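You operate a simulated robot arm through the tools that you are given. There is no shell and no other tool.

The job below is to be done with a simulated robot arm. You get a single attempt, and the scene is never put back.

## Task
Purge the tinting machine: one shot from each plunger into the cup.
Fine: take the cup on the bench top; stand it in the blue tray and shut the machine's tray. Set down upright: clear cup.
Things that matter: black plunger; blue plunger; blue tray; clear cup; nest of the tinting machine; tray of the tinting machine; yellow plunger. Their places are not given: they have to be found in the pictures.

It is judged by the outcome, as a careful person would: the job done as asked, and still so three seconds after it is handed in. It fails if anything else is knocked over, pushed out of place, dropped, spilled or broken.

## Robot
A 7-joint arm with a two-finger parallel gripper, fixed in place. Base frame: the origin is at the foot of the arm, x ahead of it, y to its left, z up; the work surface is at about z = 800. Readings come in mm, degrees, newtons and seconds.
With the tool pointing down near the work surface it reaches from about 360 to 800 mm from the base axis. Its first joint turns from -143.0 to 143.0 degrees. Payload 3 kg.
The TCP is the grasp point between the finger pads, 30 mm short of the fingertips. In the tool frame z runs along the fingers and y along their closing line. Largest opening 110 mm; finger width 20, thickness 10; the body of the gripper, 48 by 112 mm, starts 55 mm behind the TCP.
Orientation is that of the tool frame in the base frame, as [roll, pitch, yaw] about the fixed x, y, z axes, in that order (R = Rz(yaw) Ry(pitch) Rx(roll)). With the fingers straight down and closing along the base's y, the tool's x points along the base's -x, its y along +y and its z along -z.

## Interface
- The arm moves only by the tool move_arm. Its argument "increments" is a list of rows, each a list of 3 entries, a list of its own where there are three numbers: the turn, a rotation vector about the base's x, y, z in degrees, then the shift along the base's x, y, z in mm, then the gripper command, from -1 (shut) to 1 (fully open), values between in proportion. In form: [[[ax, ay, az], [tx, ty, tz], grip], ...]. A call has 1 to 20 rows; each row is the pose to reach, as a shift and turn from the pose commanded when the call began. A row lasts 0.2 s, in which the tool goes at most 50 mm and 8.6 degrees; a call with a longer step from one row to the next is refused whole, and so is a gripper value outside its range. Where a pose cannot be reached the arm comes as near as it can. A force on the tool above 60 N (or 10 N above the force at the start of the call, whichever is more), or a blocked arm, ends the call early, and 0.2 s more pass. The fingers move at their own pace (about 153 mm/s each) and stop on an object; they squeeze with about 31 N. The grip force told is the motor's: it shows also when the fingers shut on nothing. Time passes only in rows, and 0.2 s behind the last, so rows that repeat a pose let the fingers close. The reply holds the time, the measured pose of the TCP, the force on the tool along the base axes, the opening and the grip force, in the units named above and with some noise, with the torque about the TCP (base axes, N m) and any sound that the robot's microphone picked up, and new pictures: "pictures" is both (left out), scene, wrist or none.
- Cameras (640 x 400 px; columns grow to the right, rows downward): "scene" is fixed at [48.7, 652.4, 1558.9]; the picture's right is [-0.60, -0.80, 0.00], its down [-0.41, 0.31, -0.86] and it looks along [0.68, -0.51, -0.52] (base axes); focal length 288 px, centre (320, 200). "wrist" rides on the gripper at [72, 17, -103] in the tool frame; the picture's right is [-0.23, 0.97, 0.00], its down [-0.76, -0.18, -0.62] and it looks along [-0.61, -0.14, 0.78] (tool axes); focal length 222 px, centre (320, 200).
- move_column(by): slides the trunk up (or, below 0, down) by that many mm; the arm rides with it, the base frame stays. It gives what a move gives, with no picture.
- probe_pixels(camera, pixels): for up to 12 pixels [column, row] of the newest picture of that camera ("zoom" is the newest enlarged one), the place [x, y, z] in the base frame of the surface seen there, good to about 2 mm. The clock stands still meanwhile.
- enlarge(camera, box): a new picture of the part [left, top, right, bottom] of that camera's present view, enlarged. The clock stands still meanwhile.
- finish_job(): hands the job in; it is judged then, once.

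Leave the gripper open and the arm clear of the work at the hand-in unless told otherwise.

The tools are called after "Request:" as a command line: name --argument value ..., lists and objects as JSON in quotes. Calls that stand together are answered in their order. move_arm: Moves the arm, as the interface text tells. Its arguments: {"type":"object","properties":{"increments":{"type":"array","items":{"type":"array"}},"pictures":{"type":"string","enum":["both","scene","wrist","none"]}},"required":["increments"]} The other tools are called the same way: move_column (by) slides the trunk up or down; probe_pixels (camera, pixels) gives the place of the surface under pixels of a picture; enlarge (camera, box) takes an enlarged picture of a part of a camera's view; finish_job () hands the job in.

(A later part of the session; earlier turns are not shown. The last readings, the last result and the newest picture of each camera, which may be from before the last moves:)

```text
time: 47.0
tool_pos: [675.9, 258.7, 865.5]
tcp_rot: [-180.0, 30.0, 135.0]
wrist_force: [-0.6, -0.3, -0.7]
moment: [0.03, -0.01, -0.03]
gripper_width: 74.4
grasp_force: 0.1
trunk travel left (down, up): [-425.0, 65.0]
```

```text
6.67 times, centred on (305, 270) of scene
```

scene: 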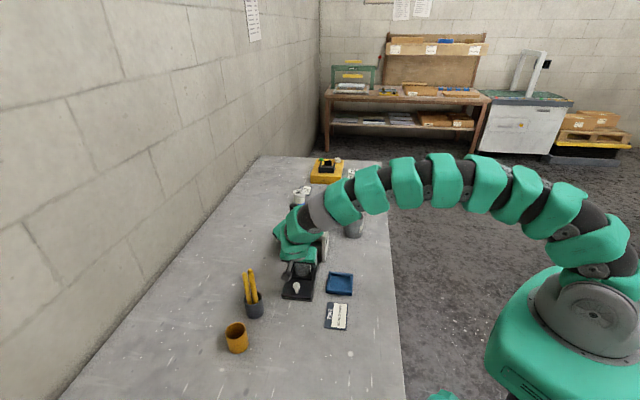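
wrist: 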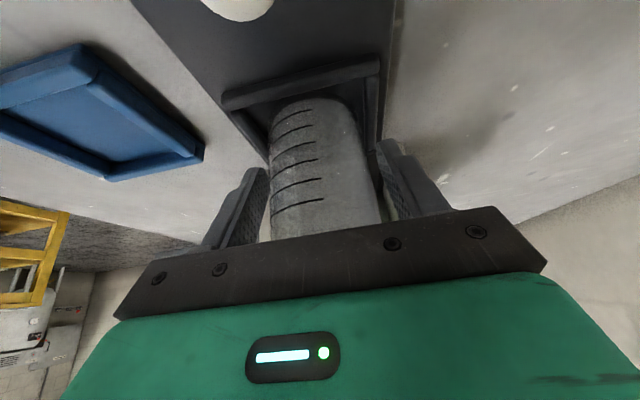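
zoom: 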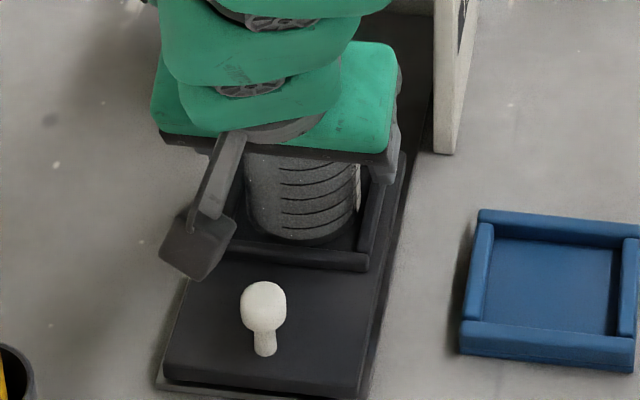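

The beaker stands in the nest upright. I open a bit more and rise vertically 110 mm, then look.

Request:
move_arm --increments '[[[0, 0, 0], [0, 0, 0], 0.5], [[0, 0, 0], [0, 0, 8], 0.5], [[0, 0, 0], [0, 0, 25], 0.5], [[0, 0, 0], [0, 0, 50], 0.5], [[0, 0, 0], [0, 0, 80], 0.5], [[0, 0, 0], [-10, 10, 105], 0.5], [[0, 0, 0], [-30, 30, 120], 0.5], [[0, 0, 0], [-55, 55, 130], 0.5], [[0, 0, 0], [-80, 80, 130], 0.5], [[0, 0, 0], [-100, 100, 130], 0.5], [[0, 0, 0], [-100, 100, 130], 0.5]]'

Request:
enlarge --camera "wrist" --box '[220, 60, 420, 240]'

Request:
enlarge --camera "scene" --box '[275, 220, 345, 305]'

```text
time: 49.4
tool_pos: [576.2, 357.7, 993.2]
tcp_rot: [180.0, 30.0, 134.9]
wrist_force: [0.7, -0.8, 0.1]
moment: [0.0, 0.02, -0.02]
gripper_width: 82.2
grasp_force: 0.1
trunk travel left (down, up): [-425.0, 65.0]
```

scene: 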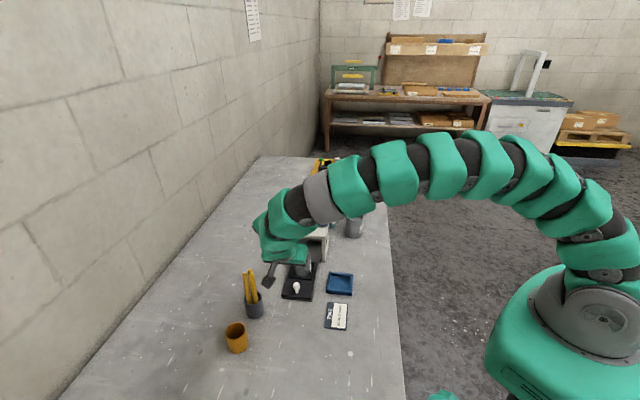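
wrist: 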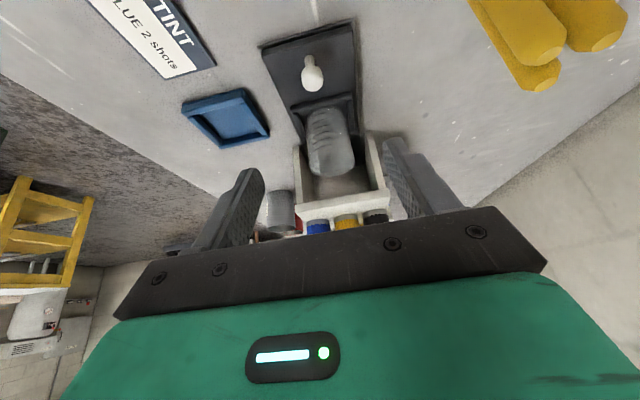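

```text
2.22 times, centred on (320, 150) of wrist
```

zoom: 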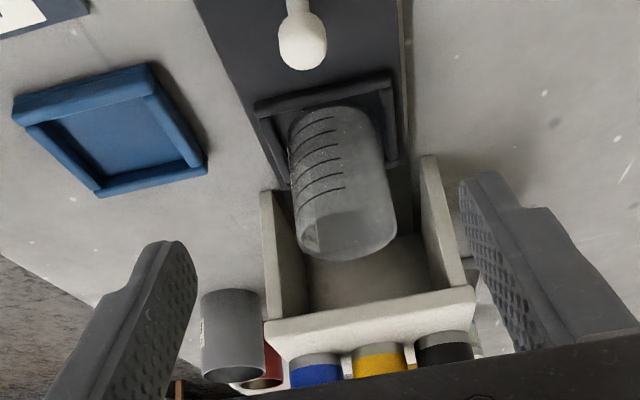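

```text
4.71 times, centred on (310, 262) of scene
```

zoom: 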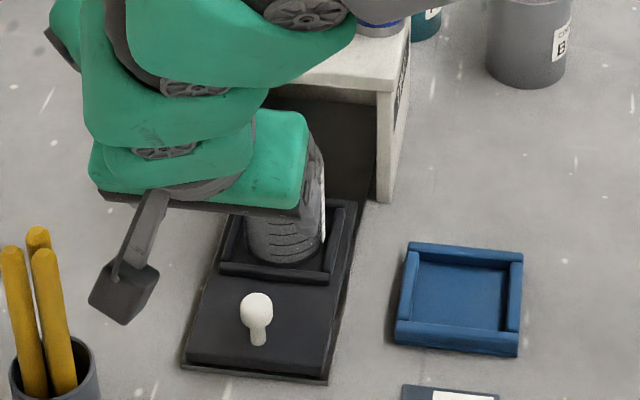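

The beaker stands well in the nest. Next: take the knob again and push the tray shut. I probe the knob first.

Request:
probe_pixels --camera "wrist" --pixels '[[312, 75], [304, 75], [321, 75], [312, 84], [312, 66], [335, 150], [310, 160]]'

Request:
probe_pixels --camera "zoom" --pixels '[[257, 300], [257, 318], [242, 312], [271, 312], [258, 340]]'

```text
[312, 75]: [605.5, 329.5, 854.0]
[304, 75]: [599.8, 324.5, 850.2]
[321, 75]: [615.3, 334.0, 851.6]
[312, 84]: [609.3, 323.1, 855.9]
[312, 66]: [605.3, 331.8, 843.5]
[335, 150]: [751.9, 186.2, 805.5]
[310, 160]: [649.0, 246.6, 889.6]
```

```text
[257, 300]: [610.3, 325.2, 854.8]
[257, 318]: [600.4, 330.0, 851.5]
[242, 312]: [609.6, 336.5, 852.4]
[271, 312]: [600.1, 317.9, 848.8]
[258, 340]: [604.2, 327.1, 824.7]
```

Knob centre ≈ (606.3, 328.2). I go down behind it and approach along the tool axis, then close on it.

Request:
move_arm --increments '[[[0, 0, 0], [0.5, -0.5, -25], 0.2], [[0, 0, 0], [1, -1, -50], 0], [[0, 0, 0], [2, -2, -71], 0], [[0, 0, 0], [10, -10, -92], 0], [[0, 0, 0], [18, -18, -112], 0], [[0, 0, 0], [25, -25, -130], 0], [[0, 0, 0], [30, -30, -141], 0], [[0, 0, 0], [30, -30, -141], 0]]'

Request:
enlarge --camera "wrist" --box '[220, 60, 420, 240]'

```text
time: 51.1
tool_pos: [606.8, 327.4, 854.0]
tcp_rot: [179.9, 29.9, 134.9]
wrist_force: [-0.4, -0.1, -0.6]
moment: [0.01, 0.02, 0.01]
gripper_width: 55.0
grasp_force: 0.0
trunk travel left (down, up): [-425.0, 65.0]
```

scene: 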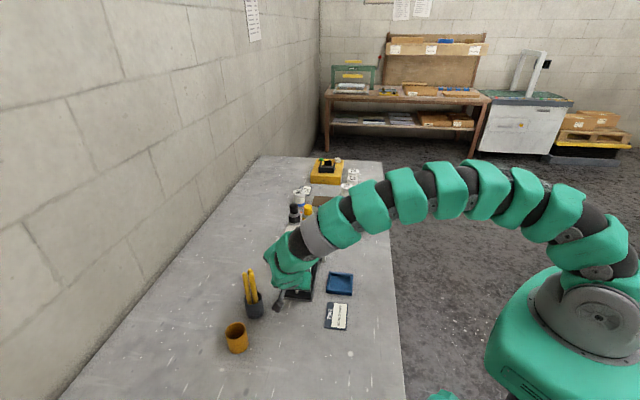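
wrist: 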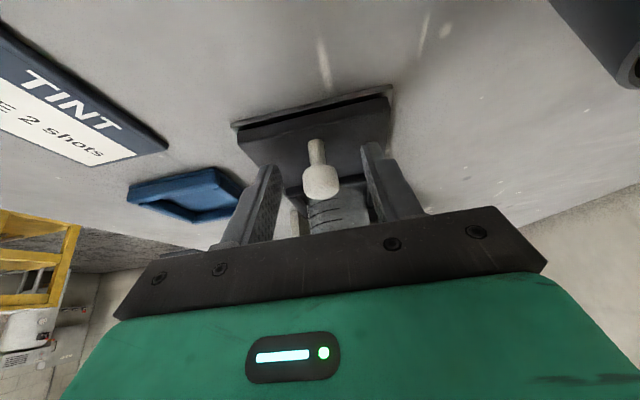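

```text
2.22 times, centred on (320, 150) of wrist
```

zoom: 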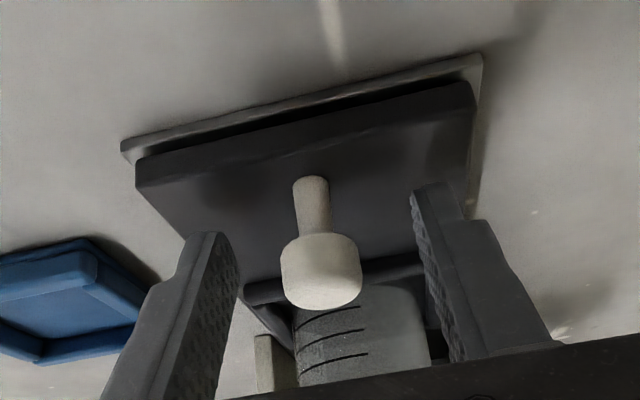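

Knob is centred between the fingers. I close on it and check.

Request:
move_arm --increments '[[[0, 0, 0], [-1, 1, -1], -0.3], [[0, 0, 0], [-1, 1, -1], -1], [[0, 0, 0], [-1, 1, -1], -1], [[0, 0, 0], [-1, 1, -1], -1]]' --pictures "none"

```text
time: 52.1
tool_pos: [603.6, 329.9, 853.7]
tcp_rot: [-179.9, 30.1, 134.9]
wrist_force: [-4.0, -5.7, -0.1]
moment: [-0.24, -0.13, -0.08]
gripper_width: 21.1
grasp_force: 45.4
trunk travel left (down, up): [-425.0, 65.0]
```

Knob gripped (21 mm). Now I push the tray inward slowly and smoothly, ~100 mm first.

Request:
move_arm --increments '[[[0, 0, 0], [1.1, -1.4, 0], -1], [[0, 0, 0], [3.2, -3.6, 0], -1], [[0, 0, 0], [6.7, -7.2, 0], -1], [[0, 0, 0], [11.2, -11.8, 0], -1], [[0, 0, 0], [16.4, -17.2, 0], -1], [[0, 0, 0], [22, -22.9, 0], -1], [[0, 0, 0], [28, -29, 0], -1], [[0, 0, 0], [34, -35.2, 0], -1], [[0, 0, 0], [40.5, -41.5, 0], -1], [[0, 0, 0], [47, -48.1, 0], -1], [[0, 0, 0], [53, -54.4, 0], -1], [[0, 0, 0], [59, -60.5, 0], -1], [[0, 0, 0], [64, -65.6, 0], -1], [[0, 0, 0], [68, -69.7, 0], -1], [[0, 0, 0], [70, -71.8, 0], -1], [[0, 0, 0], [70, -71.8, 0], -1]]'

Request:
enlarge --camera "wrist" --box '[220, 60, 420, 240]'

```text
time: 55.5
tool_pos: [676.0, 258.0, 852.7]
tcp_rot: [-179.8, 30.0, 135.0]
wrist_force: [6.3, 5.9, 2.8]
moment: [-0.23, -0.35, 0.12]
gripper_width: 21.0
grasp_force: 45.2
trunk travel left (down, up): [-425.0, 65.0]
```

scene: 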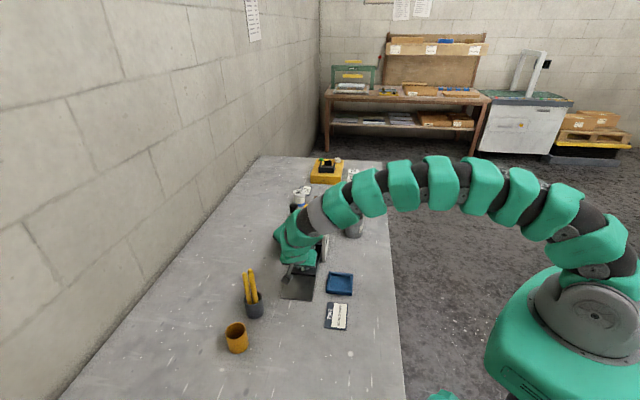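
wrist: 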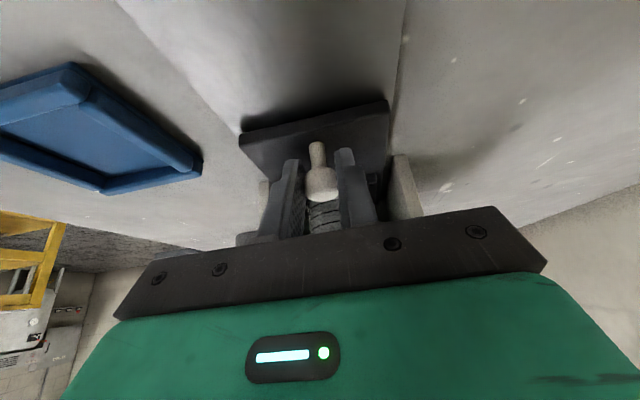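

```text
2.22 times, centred on (320, 150) of wrist
```

zoom: 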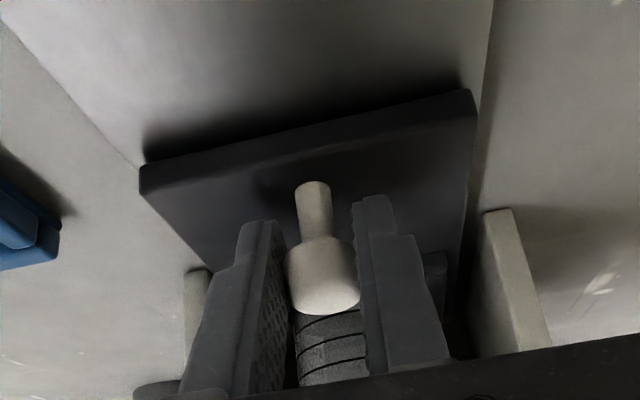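

Smooth; the cup rides upright behind the fingers. ~22 mm remain. I push on in small steps to the stop.

Request:
move_arm --increments '[[[0, 0, 0], [1.5, -1.7, 0], -1], [[0, 0, 0], [4.5, -4.8, 0], -1], [[0, 0, 0], [8, -8.4, 0], -1], [[0, 0, 0], [11, -11.5, 0], -1], [[0, 0, 0], [13.5, -14, 0], -1], [[0, 0, 0], [15.5, -16, 0], -1], [[0, 0, 0], [15.5, -16, 0], -1]]'

```text
time: 57.1
tool_pos: [690.2, 243.1, 853.4]
tcp_rot: [-180.0, 30.0, 135.0]
wrist_force: [11.1, 15.0, 0.6]
moment: [0.28, -0.03, 0.21]
gripper_width: 21.0
grasp_force: 44.9
trunk travel left (down, up): [-425.0, 65.0]
```

scene: 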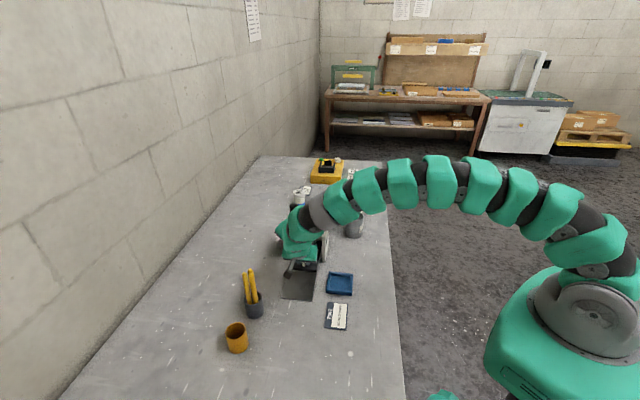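
wrist: 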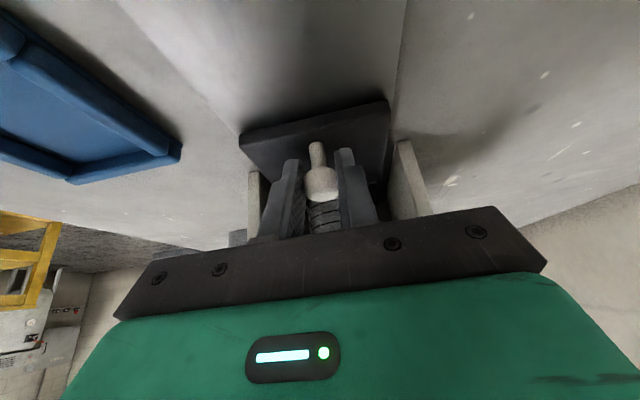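

Longitudinal force is still small (~3 N). I push ~4 mm more with a small sideways relief to find the stop.

Request:
move_arm --increments '[[[0, 0, 0], [1.5, -0.3, 0], -1], [[0, 0, 0], [2.5, -1.3, 0], -1], [[0, 0, 0], [3.6, -2.2, 0], -1], [[0, 0, 0], [3.6, -2.2, 0], -1]]'

```text
time: 58.1
tool_pos: [690.5, 242.5, 854.2]
tcp_rot: [-179.9, 29.9, 135.1]
wrist_force: [-12.3, 33.1, -4.3]
moment: [0.44, 0.24, 0.18]
gripper_width: 21.0
grasp_force: 44.7
trunk travel left (down, up): [-425.0, 65.0]
```

scene: 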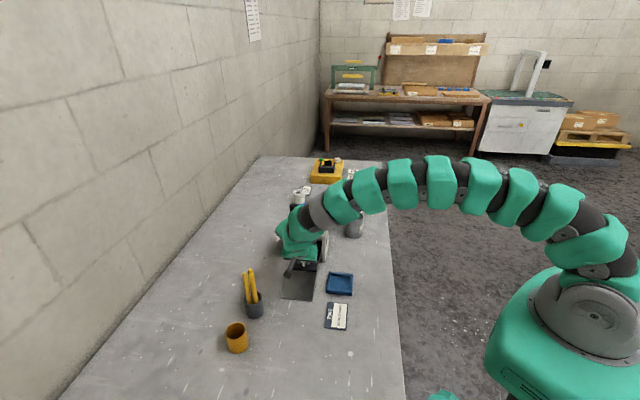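
wrist: 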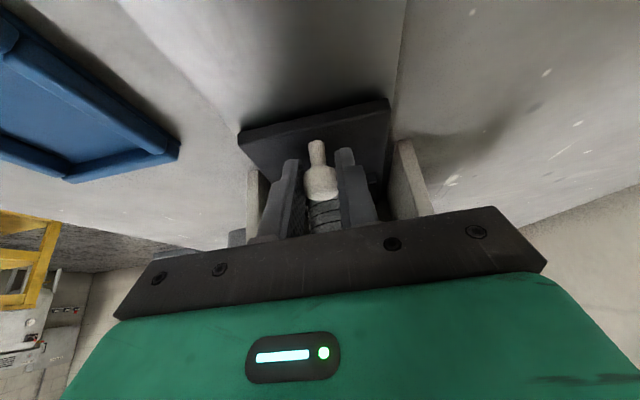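

At the stop: 32 N push-back along the slide, knob at its original place. Tray is shut. I relax ~2 mm, open, and back off outward and up.

Request:
move_arm --increments '[[[0, 0, 0], [-1.4, 1.0, 0], -1], [[0, 0, 0], [-1.4, 1.0, 0], -0.4], [[0, 0, 0], [-1.4, 1.0, 0], 0], [[0, 0, 0], [-1.4, 1.0, 0], 0], [[0, 0, 0], [-8, 8, 14], 0], [[0, 0, 0], [-18, 18, 38], 0], [[0, 0, 0], [-32, 32, 66], 0], [[0, 0, 0], [-50, 50, 95], 0], [[0, 0, 0], [-65, 65, 130], 0], [[0, 0, 0], [-75, 75, 170], 0], [[0, 0, 0], [-75, 75, 170], 0]]'

Request:
enlarge --camera "wrist" --box '[220, 60, 420, 240]'

```text
time: 60.5
tool_pos: [617.4, 313.8, 1024.8]
tcp_rot: [-179.8, 29.9, 135.0]
wrist_force: [-0.4, 0.4, 0.2]
moment: [0.02, 0.01, -0.01]
gripper_width: 54.8
grasp_force: 0.0
trunk travel left (down, up): [-425.0, 65.0]
```

scene: 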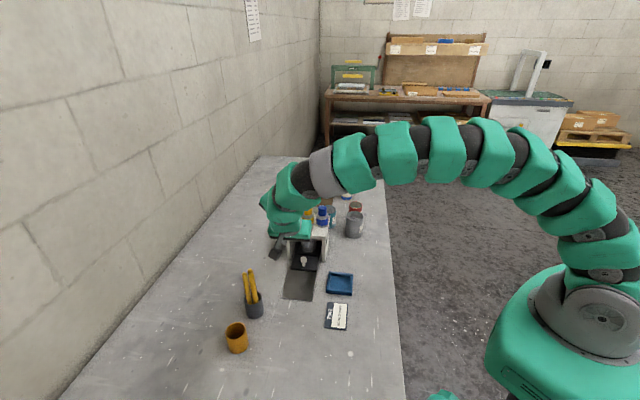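
wrist: 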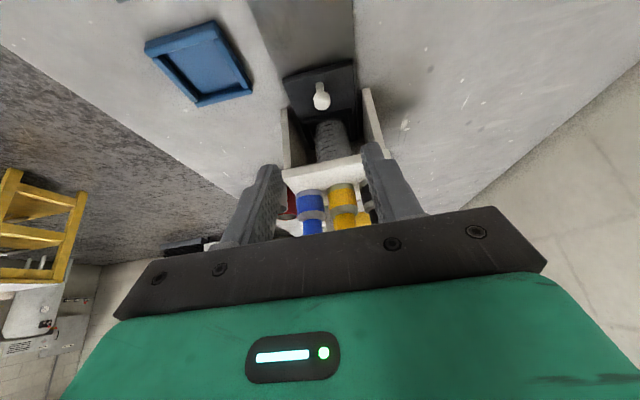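

```text
2.22 times, centred on (320, 150) of wrist
```

zoom: 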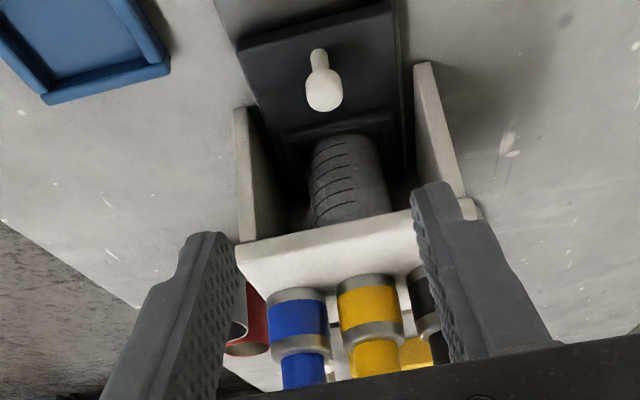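

The beaker sits under the roof, tray shut. Next I bring the tool upright (turn +30° back), open, to a point just outward of the plungers at about (712, 220, 1120) to locate the caps from above.

Request:
move_arm --increments '[[[0, 0, 0], [0, 0, 30], 0.5], [[3, 3, 0], [5, -5, 60], 1], [[6, 6, 0], [15, -15, 85], 1], [[9, 9, 0], [28, -28, 95], 1], [[12, 12, 0], [42, -42, 95], 1], [[15, 15, 0], [56, -56, 95], 1], [[18, 18, 0], [70, -70, 95], 1], [[21.2, 21.2, 0], [84, -84, 95], 1], [[21.2, 21.2, 0], [94, -94, 95], 1], [[21.2, 21.2, 0], [94, -94, 95], 1]]'

Request:
enlarge --camera "wrist" --box '[200, 60, 440, 240]'

```text
time: 62.8
tool_pos: [711.7, 221.0, 1120.9]
tcp_rot: [-180.0, -0.1, 135.0]
wrist_force: [-0.6, -0.4, -0.3]
moment: [0.02, 0.0, 0.0]
gripper_width: 109.9
grasp_force: 0.1
trunk travel left (down, up): [-425.0, 65.0]
```

scene: 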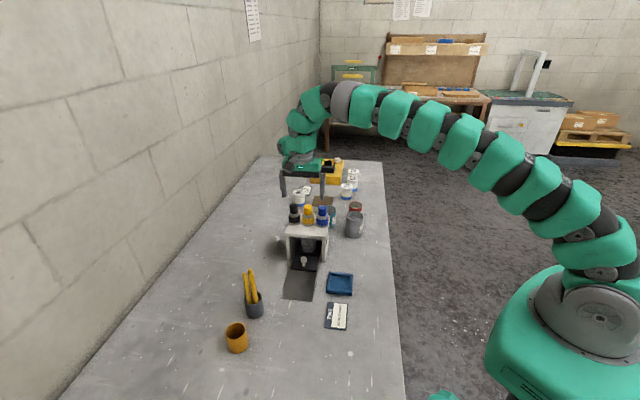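
wrist: 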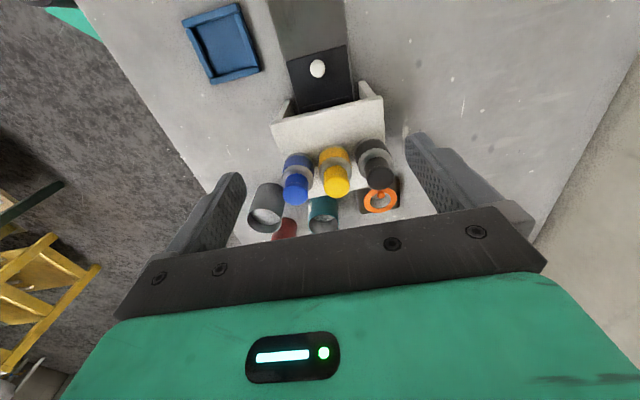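

```text
2.22 times, centred on (320, 150) of wrist
```

zoom: 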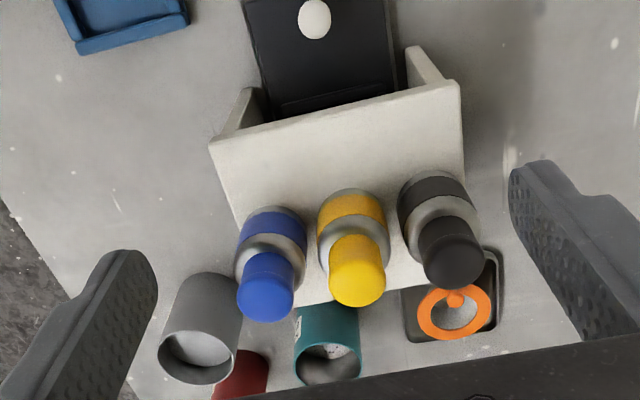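

All three caps are visible. I probe the cap tops: blue near zoom (265, 300), yellow (357, 285), black (457, 268).

Request:
probe_pixels --camera "zoom" --pixels '[[265, 300], [265, 316], [265, 285], [250, 300], [280, 298], [357, 286], [357, 300], [357, 272], [342, 288], [373, 283], [457, 268], [457, 282]]'

Request:
probe_pixels --camera "zoom" --pixels '[[457, 255], [441, 271], [472, 264], [240, 300], [293, 292], [330, 290], [384, 282], [425, 270], [480, 262], [268, 268], [355, 250], [450, 235]]'

```text
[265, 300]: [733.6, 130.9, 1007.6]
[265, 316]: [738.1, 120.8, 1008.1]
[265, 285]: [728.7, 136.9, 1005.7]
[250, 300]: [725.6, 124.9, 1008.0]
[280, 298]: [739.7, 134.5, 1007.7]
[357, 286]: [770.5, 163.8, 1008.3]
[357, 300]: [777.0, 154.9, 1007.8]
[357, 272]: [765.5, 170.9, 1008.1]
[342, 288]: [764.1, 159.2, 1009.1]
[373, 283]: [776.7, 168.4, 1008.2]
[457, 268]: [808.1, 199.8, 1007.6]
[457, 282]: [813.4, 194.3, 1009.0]
```

```text
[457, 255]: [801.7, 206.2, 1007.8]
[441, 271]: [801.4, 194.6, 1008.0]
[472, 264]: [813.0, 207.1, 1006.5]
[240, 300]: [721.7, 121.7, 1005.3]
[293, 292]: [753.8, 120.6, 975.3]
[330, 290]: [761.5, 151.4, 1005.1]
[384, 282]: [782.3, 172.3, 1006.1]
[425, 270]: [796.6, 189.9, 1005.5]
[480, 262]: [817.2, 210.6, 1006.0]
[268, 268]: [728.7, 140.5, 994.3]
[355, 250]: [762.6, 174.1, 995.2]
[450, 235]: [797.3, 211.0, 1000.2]
```

Cap centres: blue ≈ (733.5, 128.5), yellow ≈ (769, 164.5), black ≈ (806, 201), tops z≈1008.5, radius ≈14. I shut the fingers and go above the blue plunger, tips ~30 mm over it.

Request:
move_arm --increments '[[[0, 0, 0], [5, -20, 0], -1], [[0, 0, 0], [11, -44, 0], -1], [[0, 0, 0], [17, -70, -5], -1], [[0, 0, 0], [21.8, -92.5, -20], -1], [[0, 0, 0], [21.8, -92.5, -40], -1], [[0, 0, 0], [21.8, -92.5, -52], -1], [[0, 0, 0], [21.8, -92.5, -52], -1], [[0, 0, 0], [21.8, -92.5, -52], -1]]'

Request:
enlarge --camera "wrist" --box '[220, 60, 420, 240]'

Request:
enlarge --camera "scene" --box '[270, 160, 360, 260]'

```text
time: 64.5
tool_pos: [735.0, 128.5, 1067.6]
tcp_rot: [-180.0, 0.0, 134.9]
wrist_force: [-0.2, -0.2, 0.1]
moment: [-0.01, 0.01, 0.02]
gripper_width: 0.0
grasp_force: 31.0
trunk travel left (down, up): [-425.0, 65.0]
```

scene: 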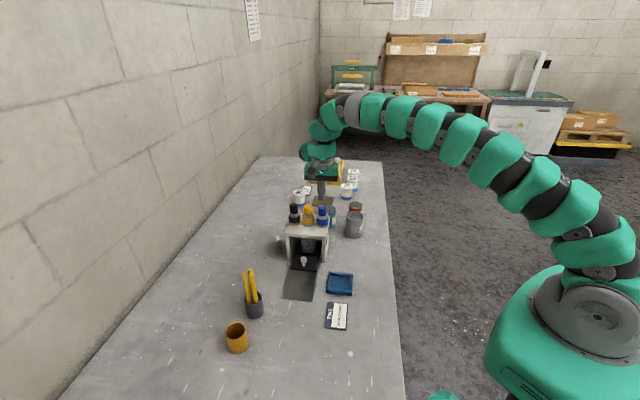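
wrist: 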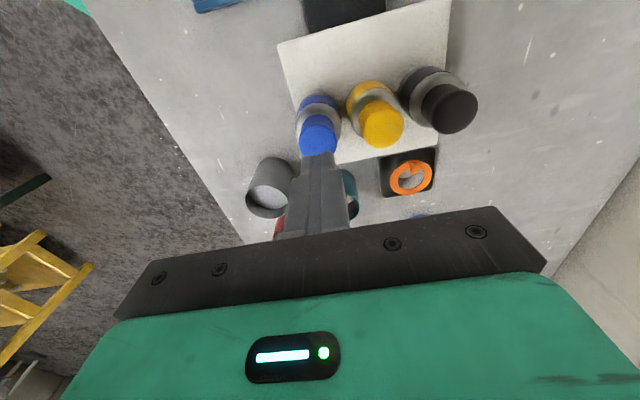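

```text
2.22 times, centred on (320, 150) of wrist
```

zoom: 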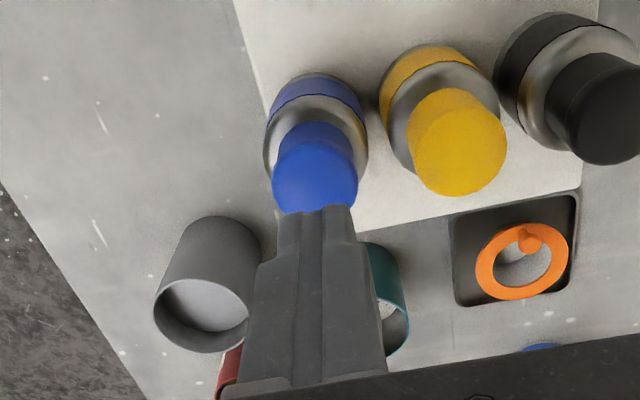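

```text
4.00 times, centred on (315, 210) of scene
```

zoom: 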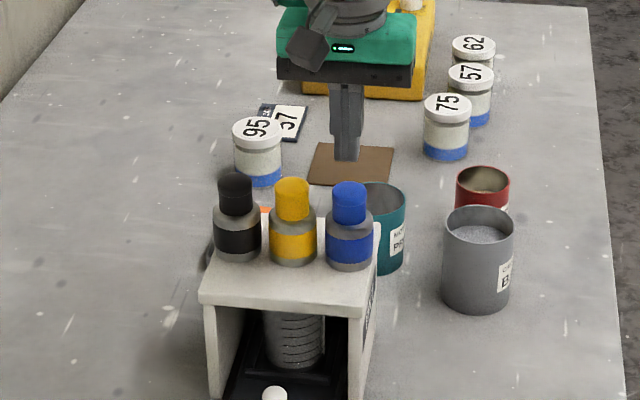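

Tips are over the blue cap, about 2–4 mm off; I correct by (−3.5, +1.5) and descend: to just above the cap, then slowly ~10 mm into the stroke, watching force and sound.

Request:
move_arm --increments '[[[0, 0, 0], [-2, 1, -8], -1], [[0, 0, 0], [-3.5, 1.5, -17], -1], [[0, 0, 0], [-3.5, 1.5, -24], -1], [[0, 0, 0], [-3.5, 1.5, -28], -1], [[0, 0, 0], [-3.5, 1.5, -30], -1], [[0, 0, 0], [-3.5, 1.5, -32], -1], [[0, 0, 0], [-3.5, 1.5, -34], -1], [[0, 0, 0], [-3.5, 1.5, -36], -1]]'

Request:
enlarge --camera "scene" --box '[270, 160, 360, 260]'

```text
time: 66.3
tool_pos: [730.1, 127.7, 1030.3]
tcp_rot: [-179.8, 0.0, 134.9]
wrist_force: [0.8, -0.3, 3.3]
moment: [-0.01, -0.04, 0.01]
gripper_width: 0.1
grasp_force: 31.0
trunk travel left (down, up): [-425.0, 65.0]
heard: click
```

scene: 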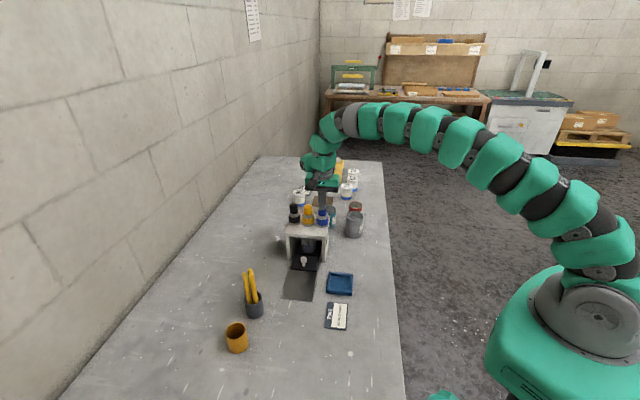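
wrist: 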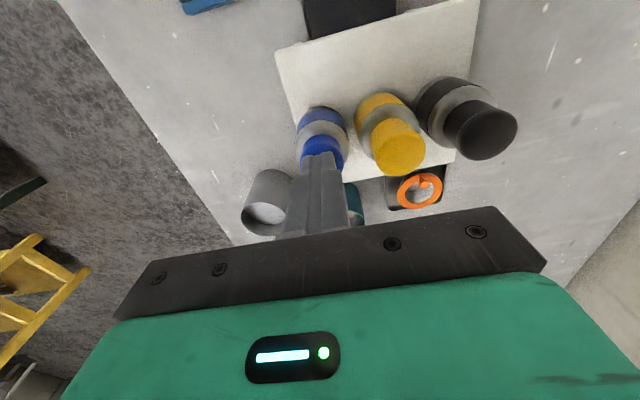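

```text
4.00 times, centred on (315, 210) of scene
```

zoom: 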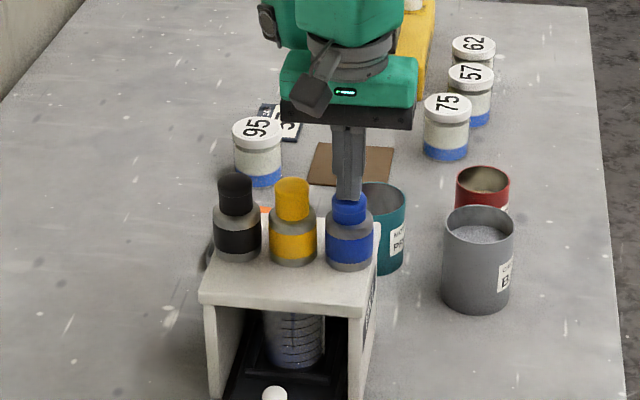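

A click was heard with only ~3 N: the blue shot fired. I now release straight up in one smooth move and look at the beaker.

Request:
move_arm --increments '[[[0, 0, 0], [0, 0, 5], -1], [[0, 0, 0], [0, 0, 15], -1], [[0, 0, 0], [0, 0, 30], -1], [[0, 0, 0], [0, 0, 42], -1], [[0, 0, 0], [0, 0, 42], -1]]'

Request:
enlarge --camera "scene" --box '[280, 190, 340, 275]'

Request:
enlarge --camera "wrist" --box '[220, 40, 440, 220]'

```text
time: 67.5
tool_pos: [732.3, 128.6, 1072.4]
tcp_rot: [-179.9, 0.1, 135.0]
wrist_force: [0.0, -0.2, -0.4]
moment: [0.02, -0.03, 0.03]
gripper_width: 0.0
grasp_force: 30.5
trunk travel left (down, up): [-425.0, 65.0]
```

scene: 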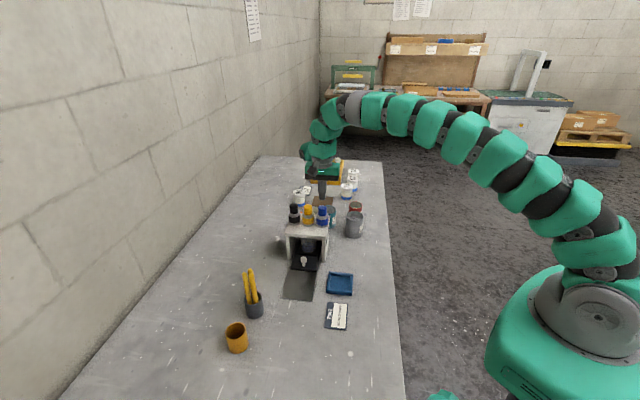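
wrist: 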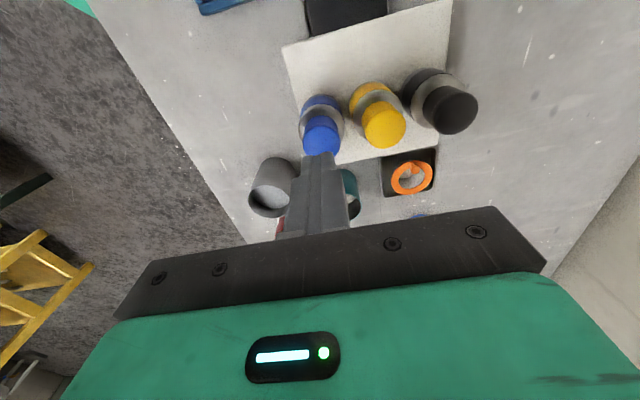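

```text
4.71 times, centred on (310, 232) of scene
```

zoom: 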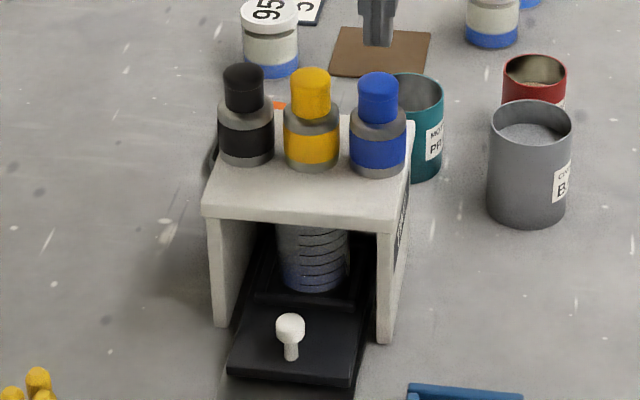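

```text
2.22 times, centred on (330, 130) of wrist
```

zoom: 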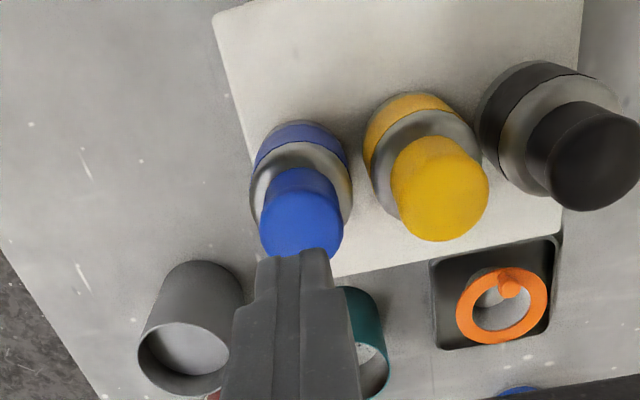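

Blue liquid shows at the beaker's bottom, and the blue plunger is back up. Next I move over the yellow plunger.

Request:
move_arm --increments '[[[0, 0, 0], [8, 8, 3], -1], [[0, 0, 0], [20, 20, 3], -1], [[0, 0, 0], [30, 31, 2], -1], [[0, 0, 0], [35.5, 36.5, 0], -1], [[0, 0, 0], [35.5, 36.5, 0], -1], [[0, 0, 0], [35.5, 36.5, 0], -1]]'

Request:
enlarge --camera "wrist" --box '[220, 60, 420, 240]'

Request:
enlarge --camera "scene" --box '[270, 160, 360, 260]'

```text
time: 69.0
tool_pos: [766.5, 165.2, 1071.2]
tcp_rot: [180.0, 0.0, 134.9]
wrist_force: [0.4, 0.0, 0.1]
moment: [-0.02, -0.02, -0.01]
gripper_width: 0.0
grasp_force: 31.2
trunk travel left (down, up): [-425.0, 65.0]
```

scene: 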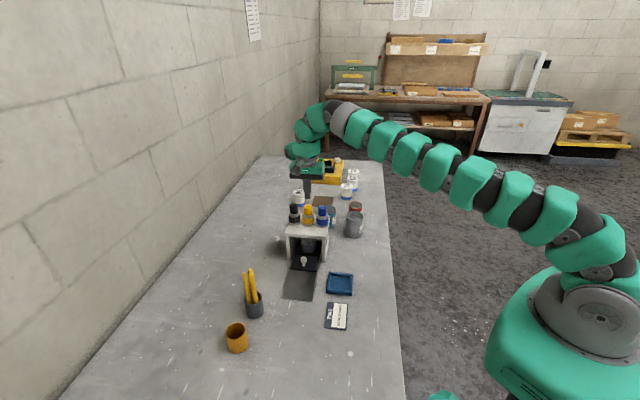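
wrist: 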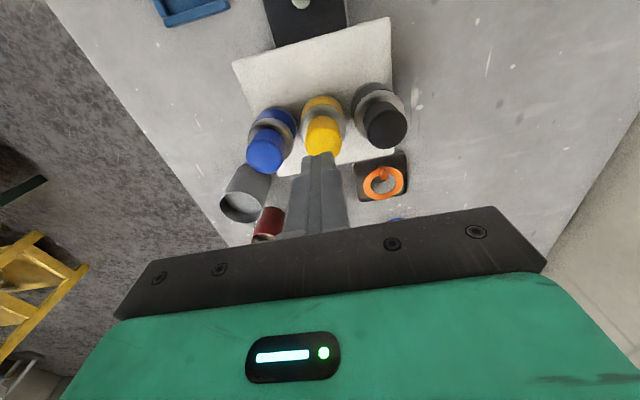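

```text
2.22 times, centred on (320, 150) of wrist
```

zoom: 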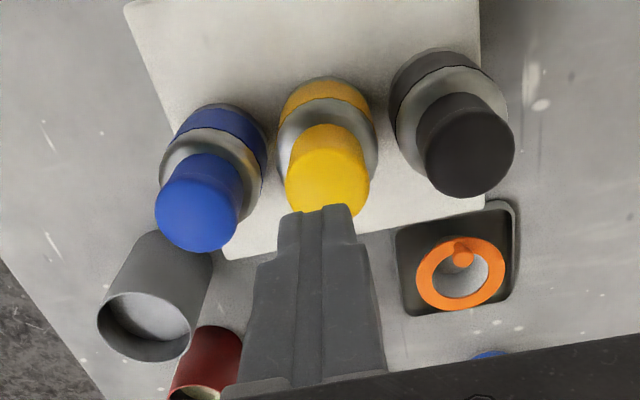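

```text
4.00 times, centred on (315, 210) of scene
```

zoom: 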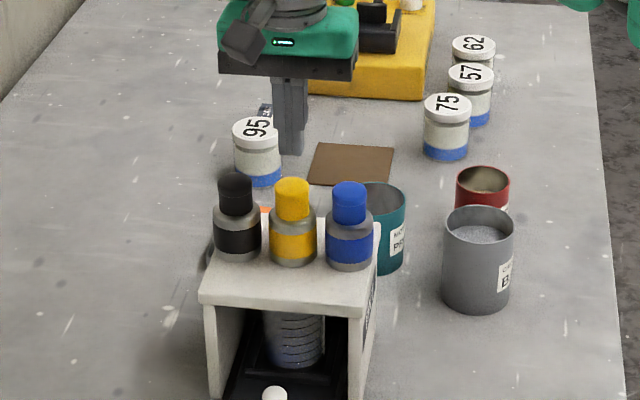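

Tips are nearly over the yellow cap; correct by (+0.8, +3) and make the same single stroke: down 42 mm in total (same depth as blue).

Request:
move_arm --increments '[[[0, 0, 0], [0.5, 1.5, -10], -1], [[0, 0, 0], [0.8, 3, -21], -1], [[0, 0, 0], [0.8, 3, -29], -1], [[0, 0, 0], [0.8, 3, -34], -1], [[0, 0, 0], [0.8, 3, -36], -1], [[0, 0, 0], [0.8, 3, -38], -1], [[0, 0, 0], [0.8, 3, -40], -1], [[0, 0, 0], [0.8, 3, -42], -1]]'

```text
time: 70.8
tool_pos: [766.2, 168.9, 1030.3]
tcp_rot: [180.0, 0.1, 135.0]
wrist_force: [0.6, 0.0, 2.9]
moment: [0.03, -0.03, 0.0]
gripper_width: 0.2
grasp_force: 31.0
trunk travel left (down, up): [-425.0, 65.0]
heard: click
```

scene: 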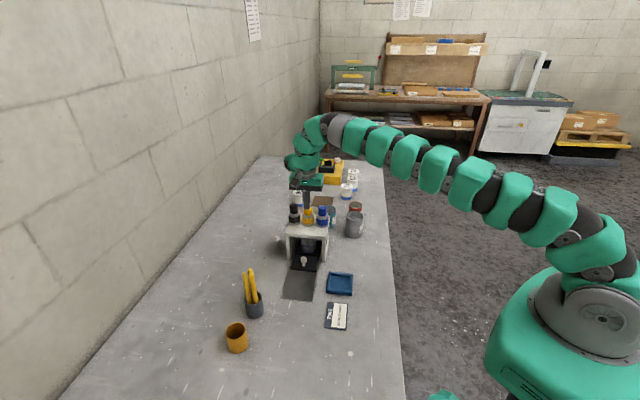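
wrist: 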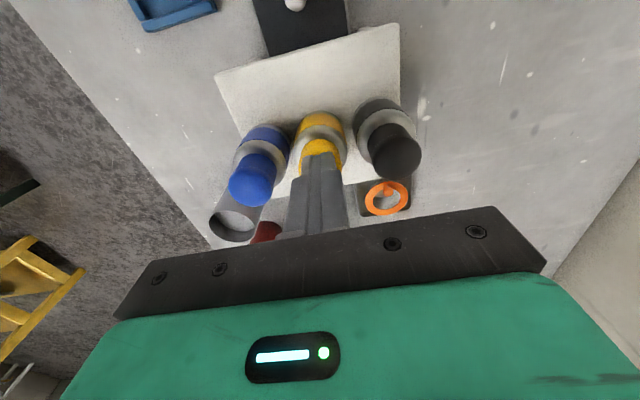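

One click for yellow. I release straight up and then move over toward the black plunger at (+36, +35).

Request:
move_arm --increments '[[[0, 0, 0], [0, 0, 5], -1], [[0, 0, 0], [0, 0, 15], -1], [[0, 0, 0], [0, 0, 30], -1], [[0, 0, 0], [0, 0, 44], -1], [[0, 0, 0], [8, 8, 46], -1], [[0, 0, 0], [20, 19, 46], -1], [[0, 0, 0], [31, 29, 44], -1], [[0, 0, 0], [37, 34.5, 42], -1], [[0, 0, 0], [37, 34.5, 42], -1], [[0, 0, 0], [37, 34.5, 42], -1]]'

Request:
enlarge --camera "wrist" --box '[220, 60, 420, 240]'

Request:
enlarge --camera "scene" --box '[270, 160, 360, 260]'

```text
time: 73.0
tool_pos: [767.3, 170.5, 1074.8]
tcp_rot: [-180.0, 0.0, 134.9]
wrist_force: [0.5, 0.2, -0.1]
moment: [-0.02, -0.03, 0.03]
gripper_width: 0.3
grasp_force: 30.9
out of reach, approached as far as the arm can: row 5, 6, 7, 8, 9, 10
trunk travel left (down, up): [-425.0, 65.0]
```

scene: 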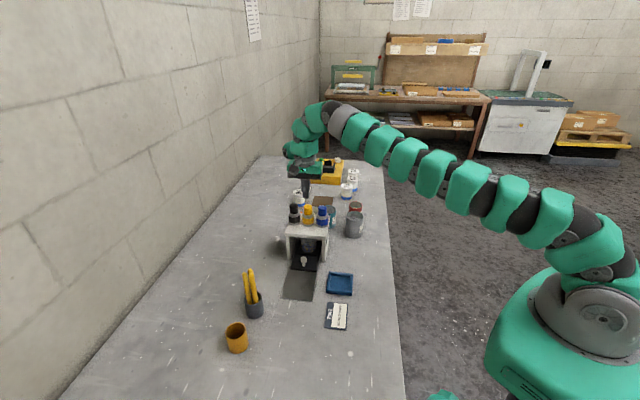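
wrist: 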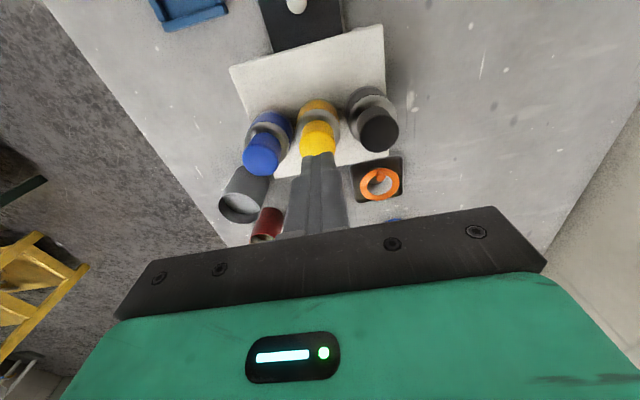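

```text
2.22 times, centred on (320, 150) of wrist
```

zoom: 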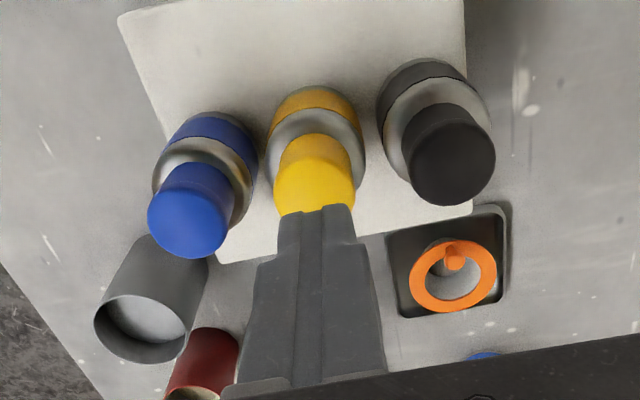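

```text
4.00 times, centred on (315, 210) of scene
```

zoom: 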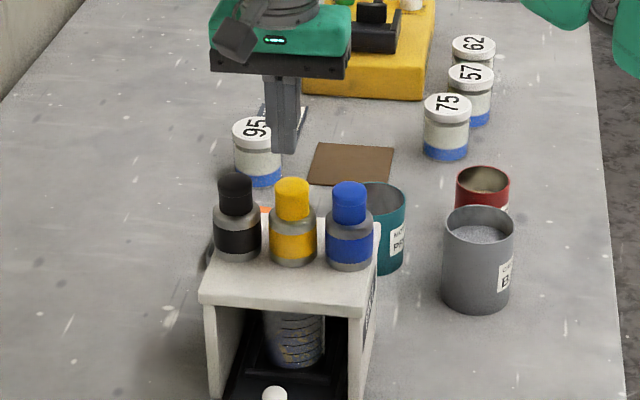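

Yellow is released and both colours show in the beaker. The black plunger (r≈830 mm) is out of reach with an upright tool, so the arm stayed over yellow. I make a null move to learn where the commanded pose stands.

Request:
move_arm --increments '[[[0, 0, 0], [0, 0, 0], -1]]' --pictures "none"

```text
time: 73.3
tool_pos: [767.1, 172.0, 1073.9]
tcp_rot: [-179.9, 0.0, 135.0]
wrist_force: [0.6, -0.1, -0.3]
moment: [0.01, 0.02, 0.03]
gripper_width: 0.0
grasp_force: 31.0
trunk travel left (down, up): [-425.0, 65.0]
```

The commanded pose is the actual one. I now tilt the tool 20° so the fingers point radially outward (wrist nearer the base; rotation about (0.242, −0.97, 0)) while rising a little, and move toward the black cap.

Request:
move_arm --increments '[[[1.2, -4.8, 0], [0, 0, 8], -1], [[2.4, -9.7, 0], [0, 0, 14], -1], [[3.6, -14.5, 0], [4, 3, 16], -1], [[4.84, -19.4, 0], [12, 9, 16], -1], [[4.84, -19.4, 0], [22, 18, 16], -1], [[4.84, -19.4, 0], [31, 25, 14], -1], [[4.84, -19.4, 0], [35.5, 28.7, 12], -1], [[4.84, -19.4, 0], [35.5, 28.7, 12], -1]]'

Request:
enlarge --camera "wrist" --box '[220, 60, 420, 240]'

Request:
enlarge --camera "scene" --box '[270, 150, 360, 250]'

```text
time: 75.2
tool_pos: [800.4, 200.8, 1084.4]
tcp_rot: [162.7, 10.1, 133.4]
wrist_force: [-0.9, 0.3, 0.4]
moment: [0.01, 0.03, -0.02]
gripper_width: 0.0
grasp_force: 30.4
trunk travel left (down, up): [-425.0, 65.0]
```

scene: 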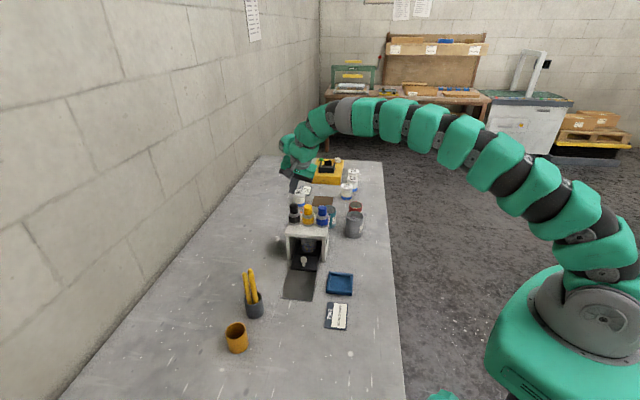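
wrist: 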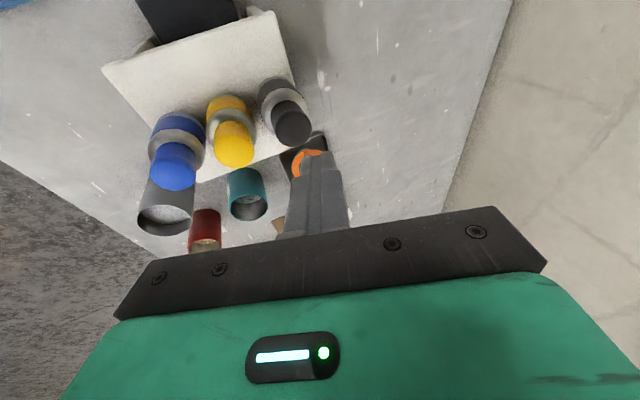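

```text
2.22 times, centred on (320, 150) of wrist
```

zoom: 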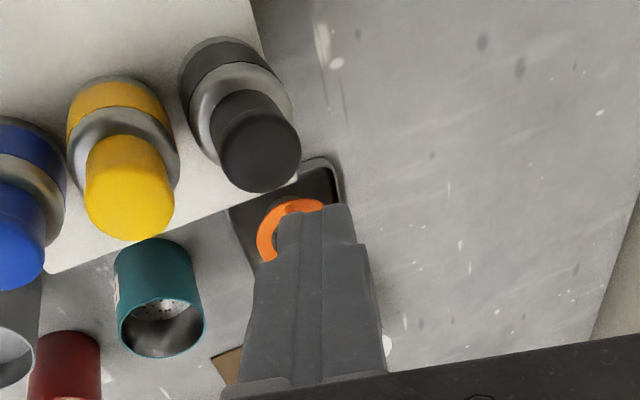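

```text
4.00 times, centred on (315, 200) of scene
```

zoom: 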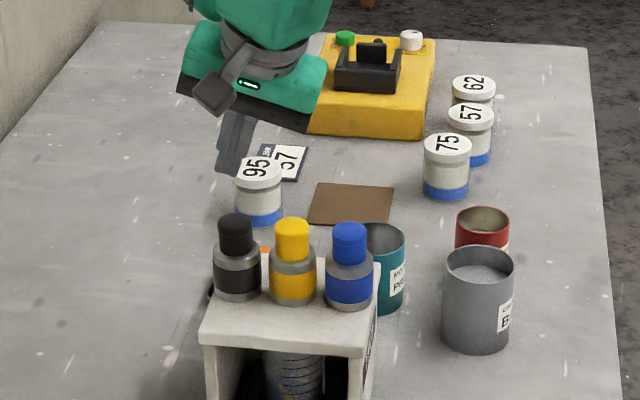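

Reached: TCP (800.4, 200.8, 1084.4), tilted. I probe the black cap's top from this wrist view to refine.

Request:
probe_pixels --camera "wrist" --pixels '[[293, 132], [280, 130], [306, 132], [293, 142], [292, 124], [293, 119], [277, 128], [309, 130], [294, 145], [285, 138], [302, 140], [300, 125]]'

Request:
probe_pixels --camera "zoom" --pixels '[[236, 216], [236, 222], [236, 228], [226, 222], [246, 222], [222, 160], [236, 165], [245, 170]]'

```text
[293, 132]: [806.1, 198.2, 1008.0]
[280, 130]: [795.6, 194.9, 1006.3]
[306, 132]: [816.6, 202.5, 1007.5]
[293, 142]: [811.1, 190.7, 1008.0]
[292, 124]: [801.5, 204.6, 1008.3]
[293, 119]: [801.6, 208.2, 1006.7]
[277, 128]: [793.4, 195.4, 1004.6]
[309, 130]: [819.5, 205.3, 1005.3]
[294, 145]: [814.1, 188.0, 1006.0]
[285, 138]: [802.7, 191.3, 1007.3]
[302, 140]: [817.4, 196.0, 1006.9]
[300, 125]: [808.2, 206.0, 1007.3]
```

```text
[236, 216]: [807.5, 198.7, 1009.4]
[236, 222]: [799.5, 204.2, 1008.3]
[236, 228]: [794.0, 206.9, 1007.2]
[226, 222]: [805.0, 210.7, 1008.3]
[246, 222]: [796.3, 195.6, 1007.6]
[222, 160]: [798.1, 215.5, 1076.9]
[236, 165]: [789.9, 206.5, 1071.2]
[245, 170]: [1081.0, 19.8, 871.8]
```

Black cap centre ≈ (805.5, 200.5), top ≈1008. I shift (+5, −2) so the lowest corner of the tilted tips meets the cap near its centre, and make one stroke down to the same ~8 mm depth.

Request:
move_arm --increments '[[[0, 0, 0], [2.5, -1, -10], -1], [[0, 0, 0], [5, -2, -22], -1], [[0, 0, 0], [5, -2, -32], -1], [[0, 0, 0], [5, -2, -39], -1], [[0, 0, 0], [5, -2, -42], -1], [[0, 0, 0], [5, -2, -44], -1], [[0, 0, 0], [5, -2, -46], -1], [[0, 0, 0], [5, -2, -48], -1], [[0, 0, 0], [5, -2, -50], -1]]'

Request:
enlarge --camera "scene" --box '[270, 160, 360, 260]'

Request:
enlarge --camera "wrist" --box '[220, 60, 420, 240]'

```text
time: 77.2
tool_pos: [803.6, 198.8, 1032.9]
tcp_rot: [162.7, 10.0, 133.4]
wrist_force: [-0.4, 0.7, 2.2]
moment: [0.03, 0.0, -0.04]
gripper_width: 0.0
grasp_force: 30.6
trunk travel left (down, up): [-425.0, 65.0]
```

scene: 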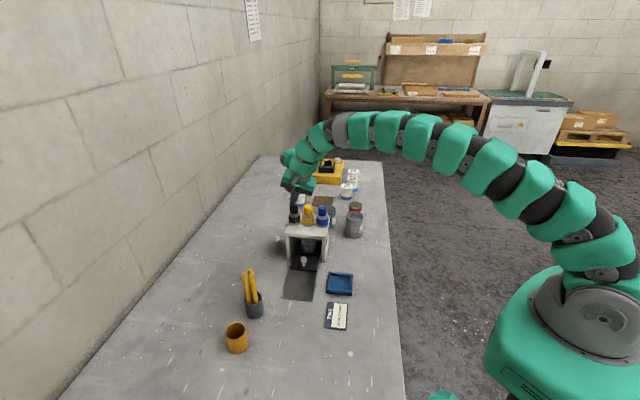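
wrist: 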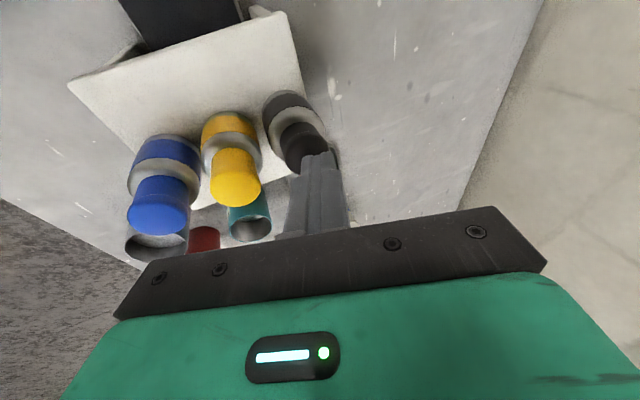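

```text
4.00 times, centred on (315, 210) of scene
```

zoom: 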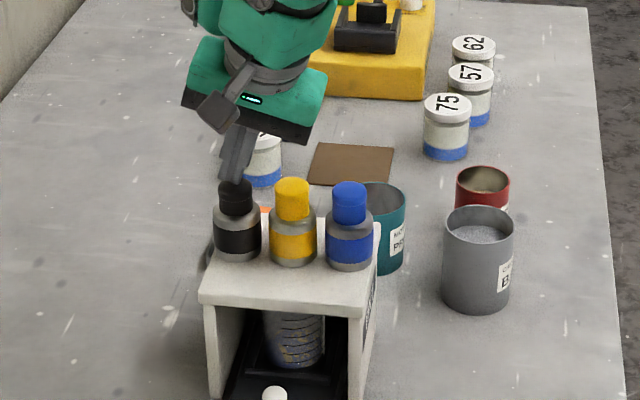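

```text
2.22 times, centred on (320, 150) of wrist
```

zoom: 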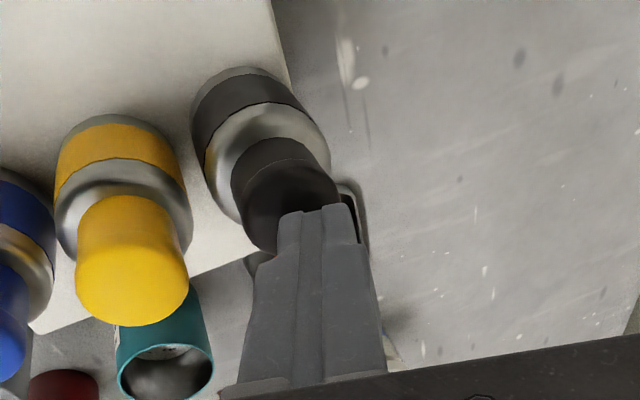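

No click yet, force 2.2 N — the black plunger is partly down. I continue the same stroke (without releasing) 2–4 mm deeper.

Request:
move_arm --increments '[[[0, 0, 0], [0, 0, -1.5], -1], [[0, 0, 0], [0, 0, -3], -1], [[0, 0, 0], [0, 0, -4], -1]]' --pictures "none"

```text
time: 78.0
tool_pos: [803.8, 199.3, 1031.8]
tcp_rot: [162.7, 10.0, 133.3]
wrist_force: [0.3, 0.8, 3.2]
moment: [0.05, 0.03, 0.0]
gripper_width: 0.0
grasp_force: 30.9
trunk travel left (down, up): [-425.0, 65.0]
heard: click
```

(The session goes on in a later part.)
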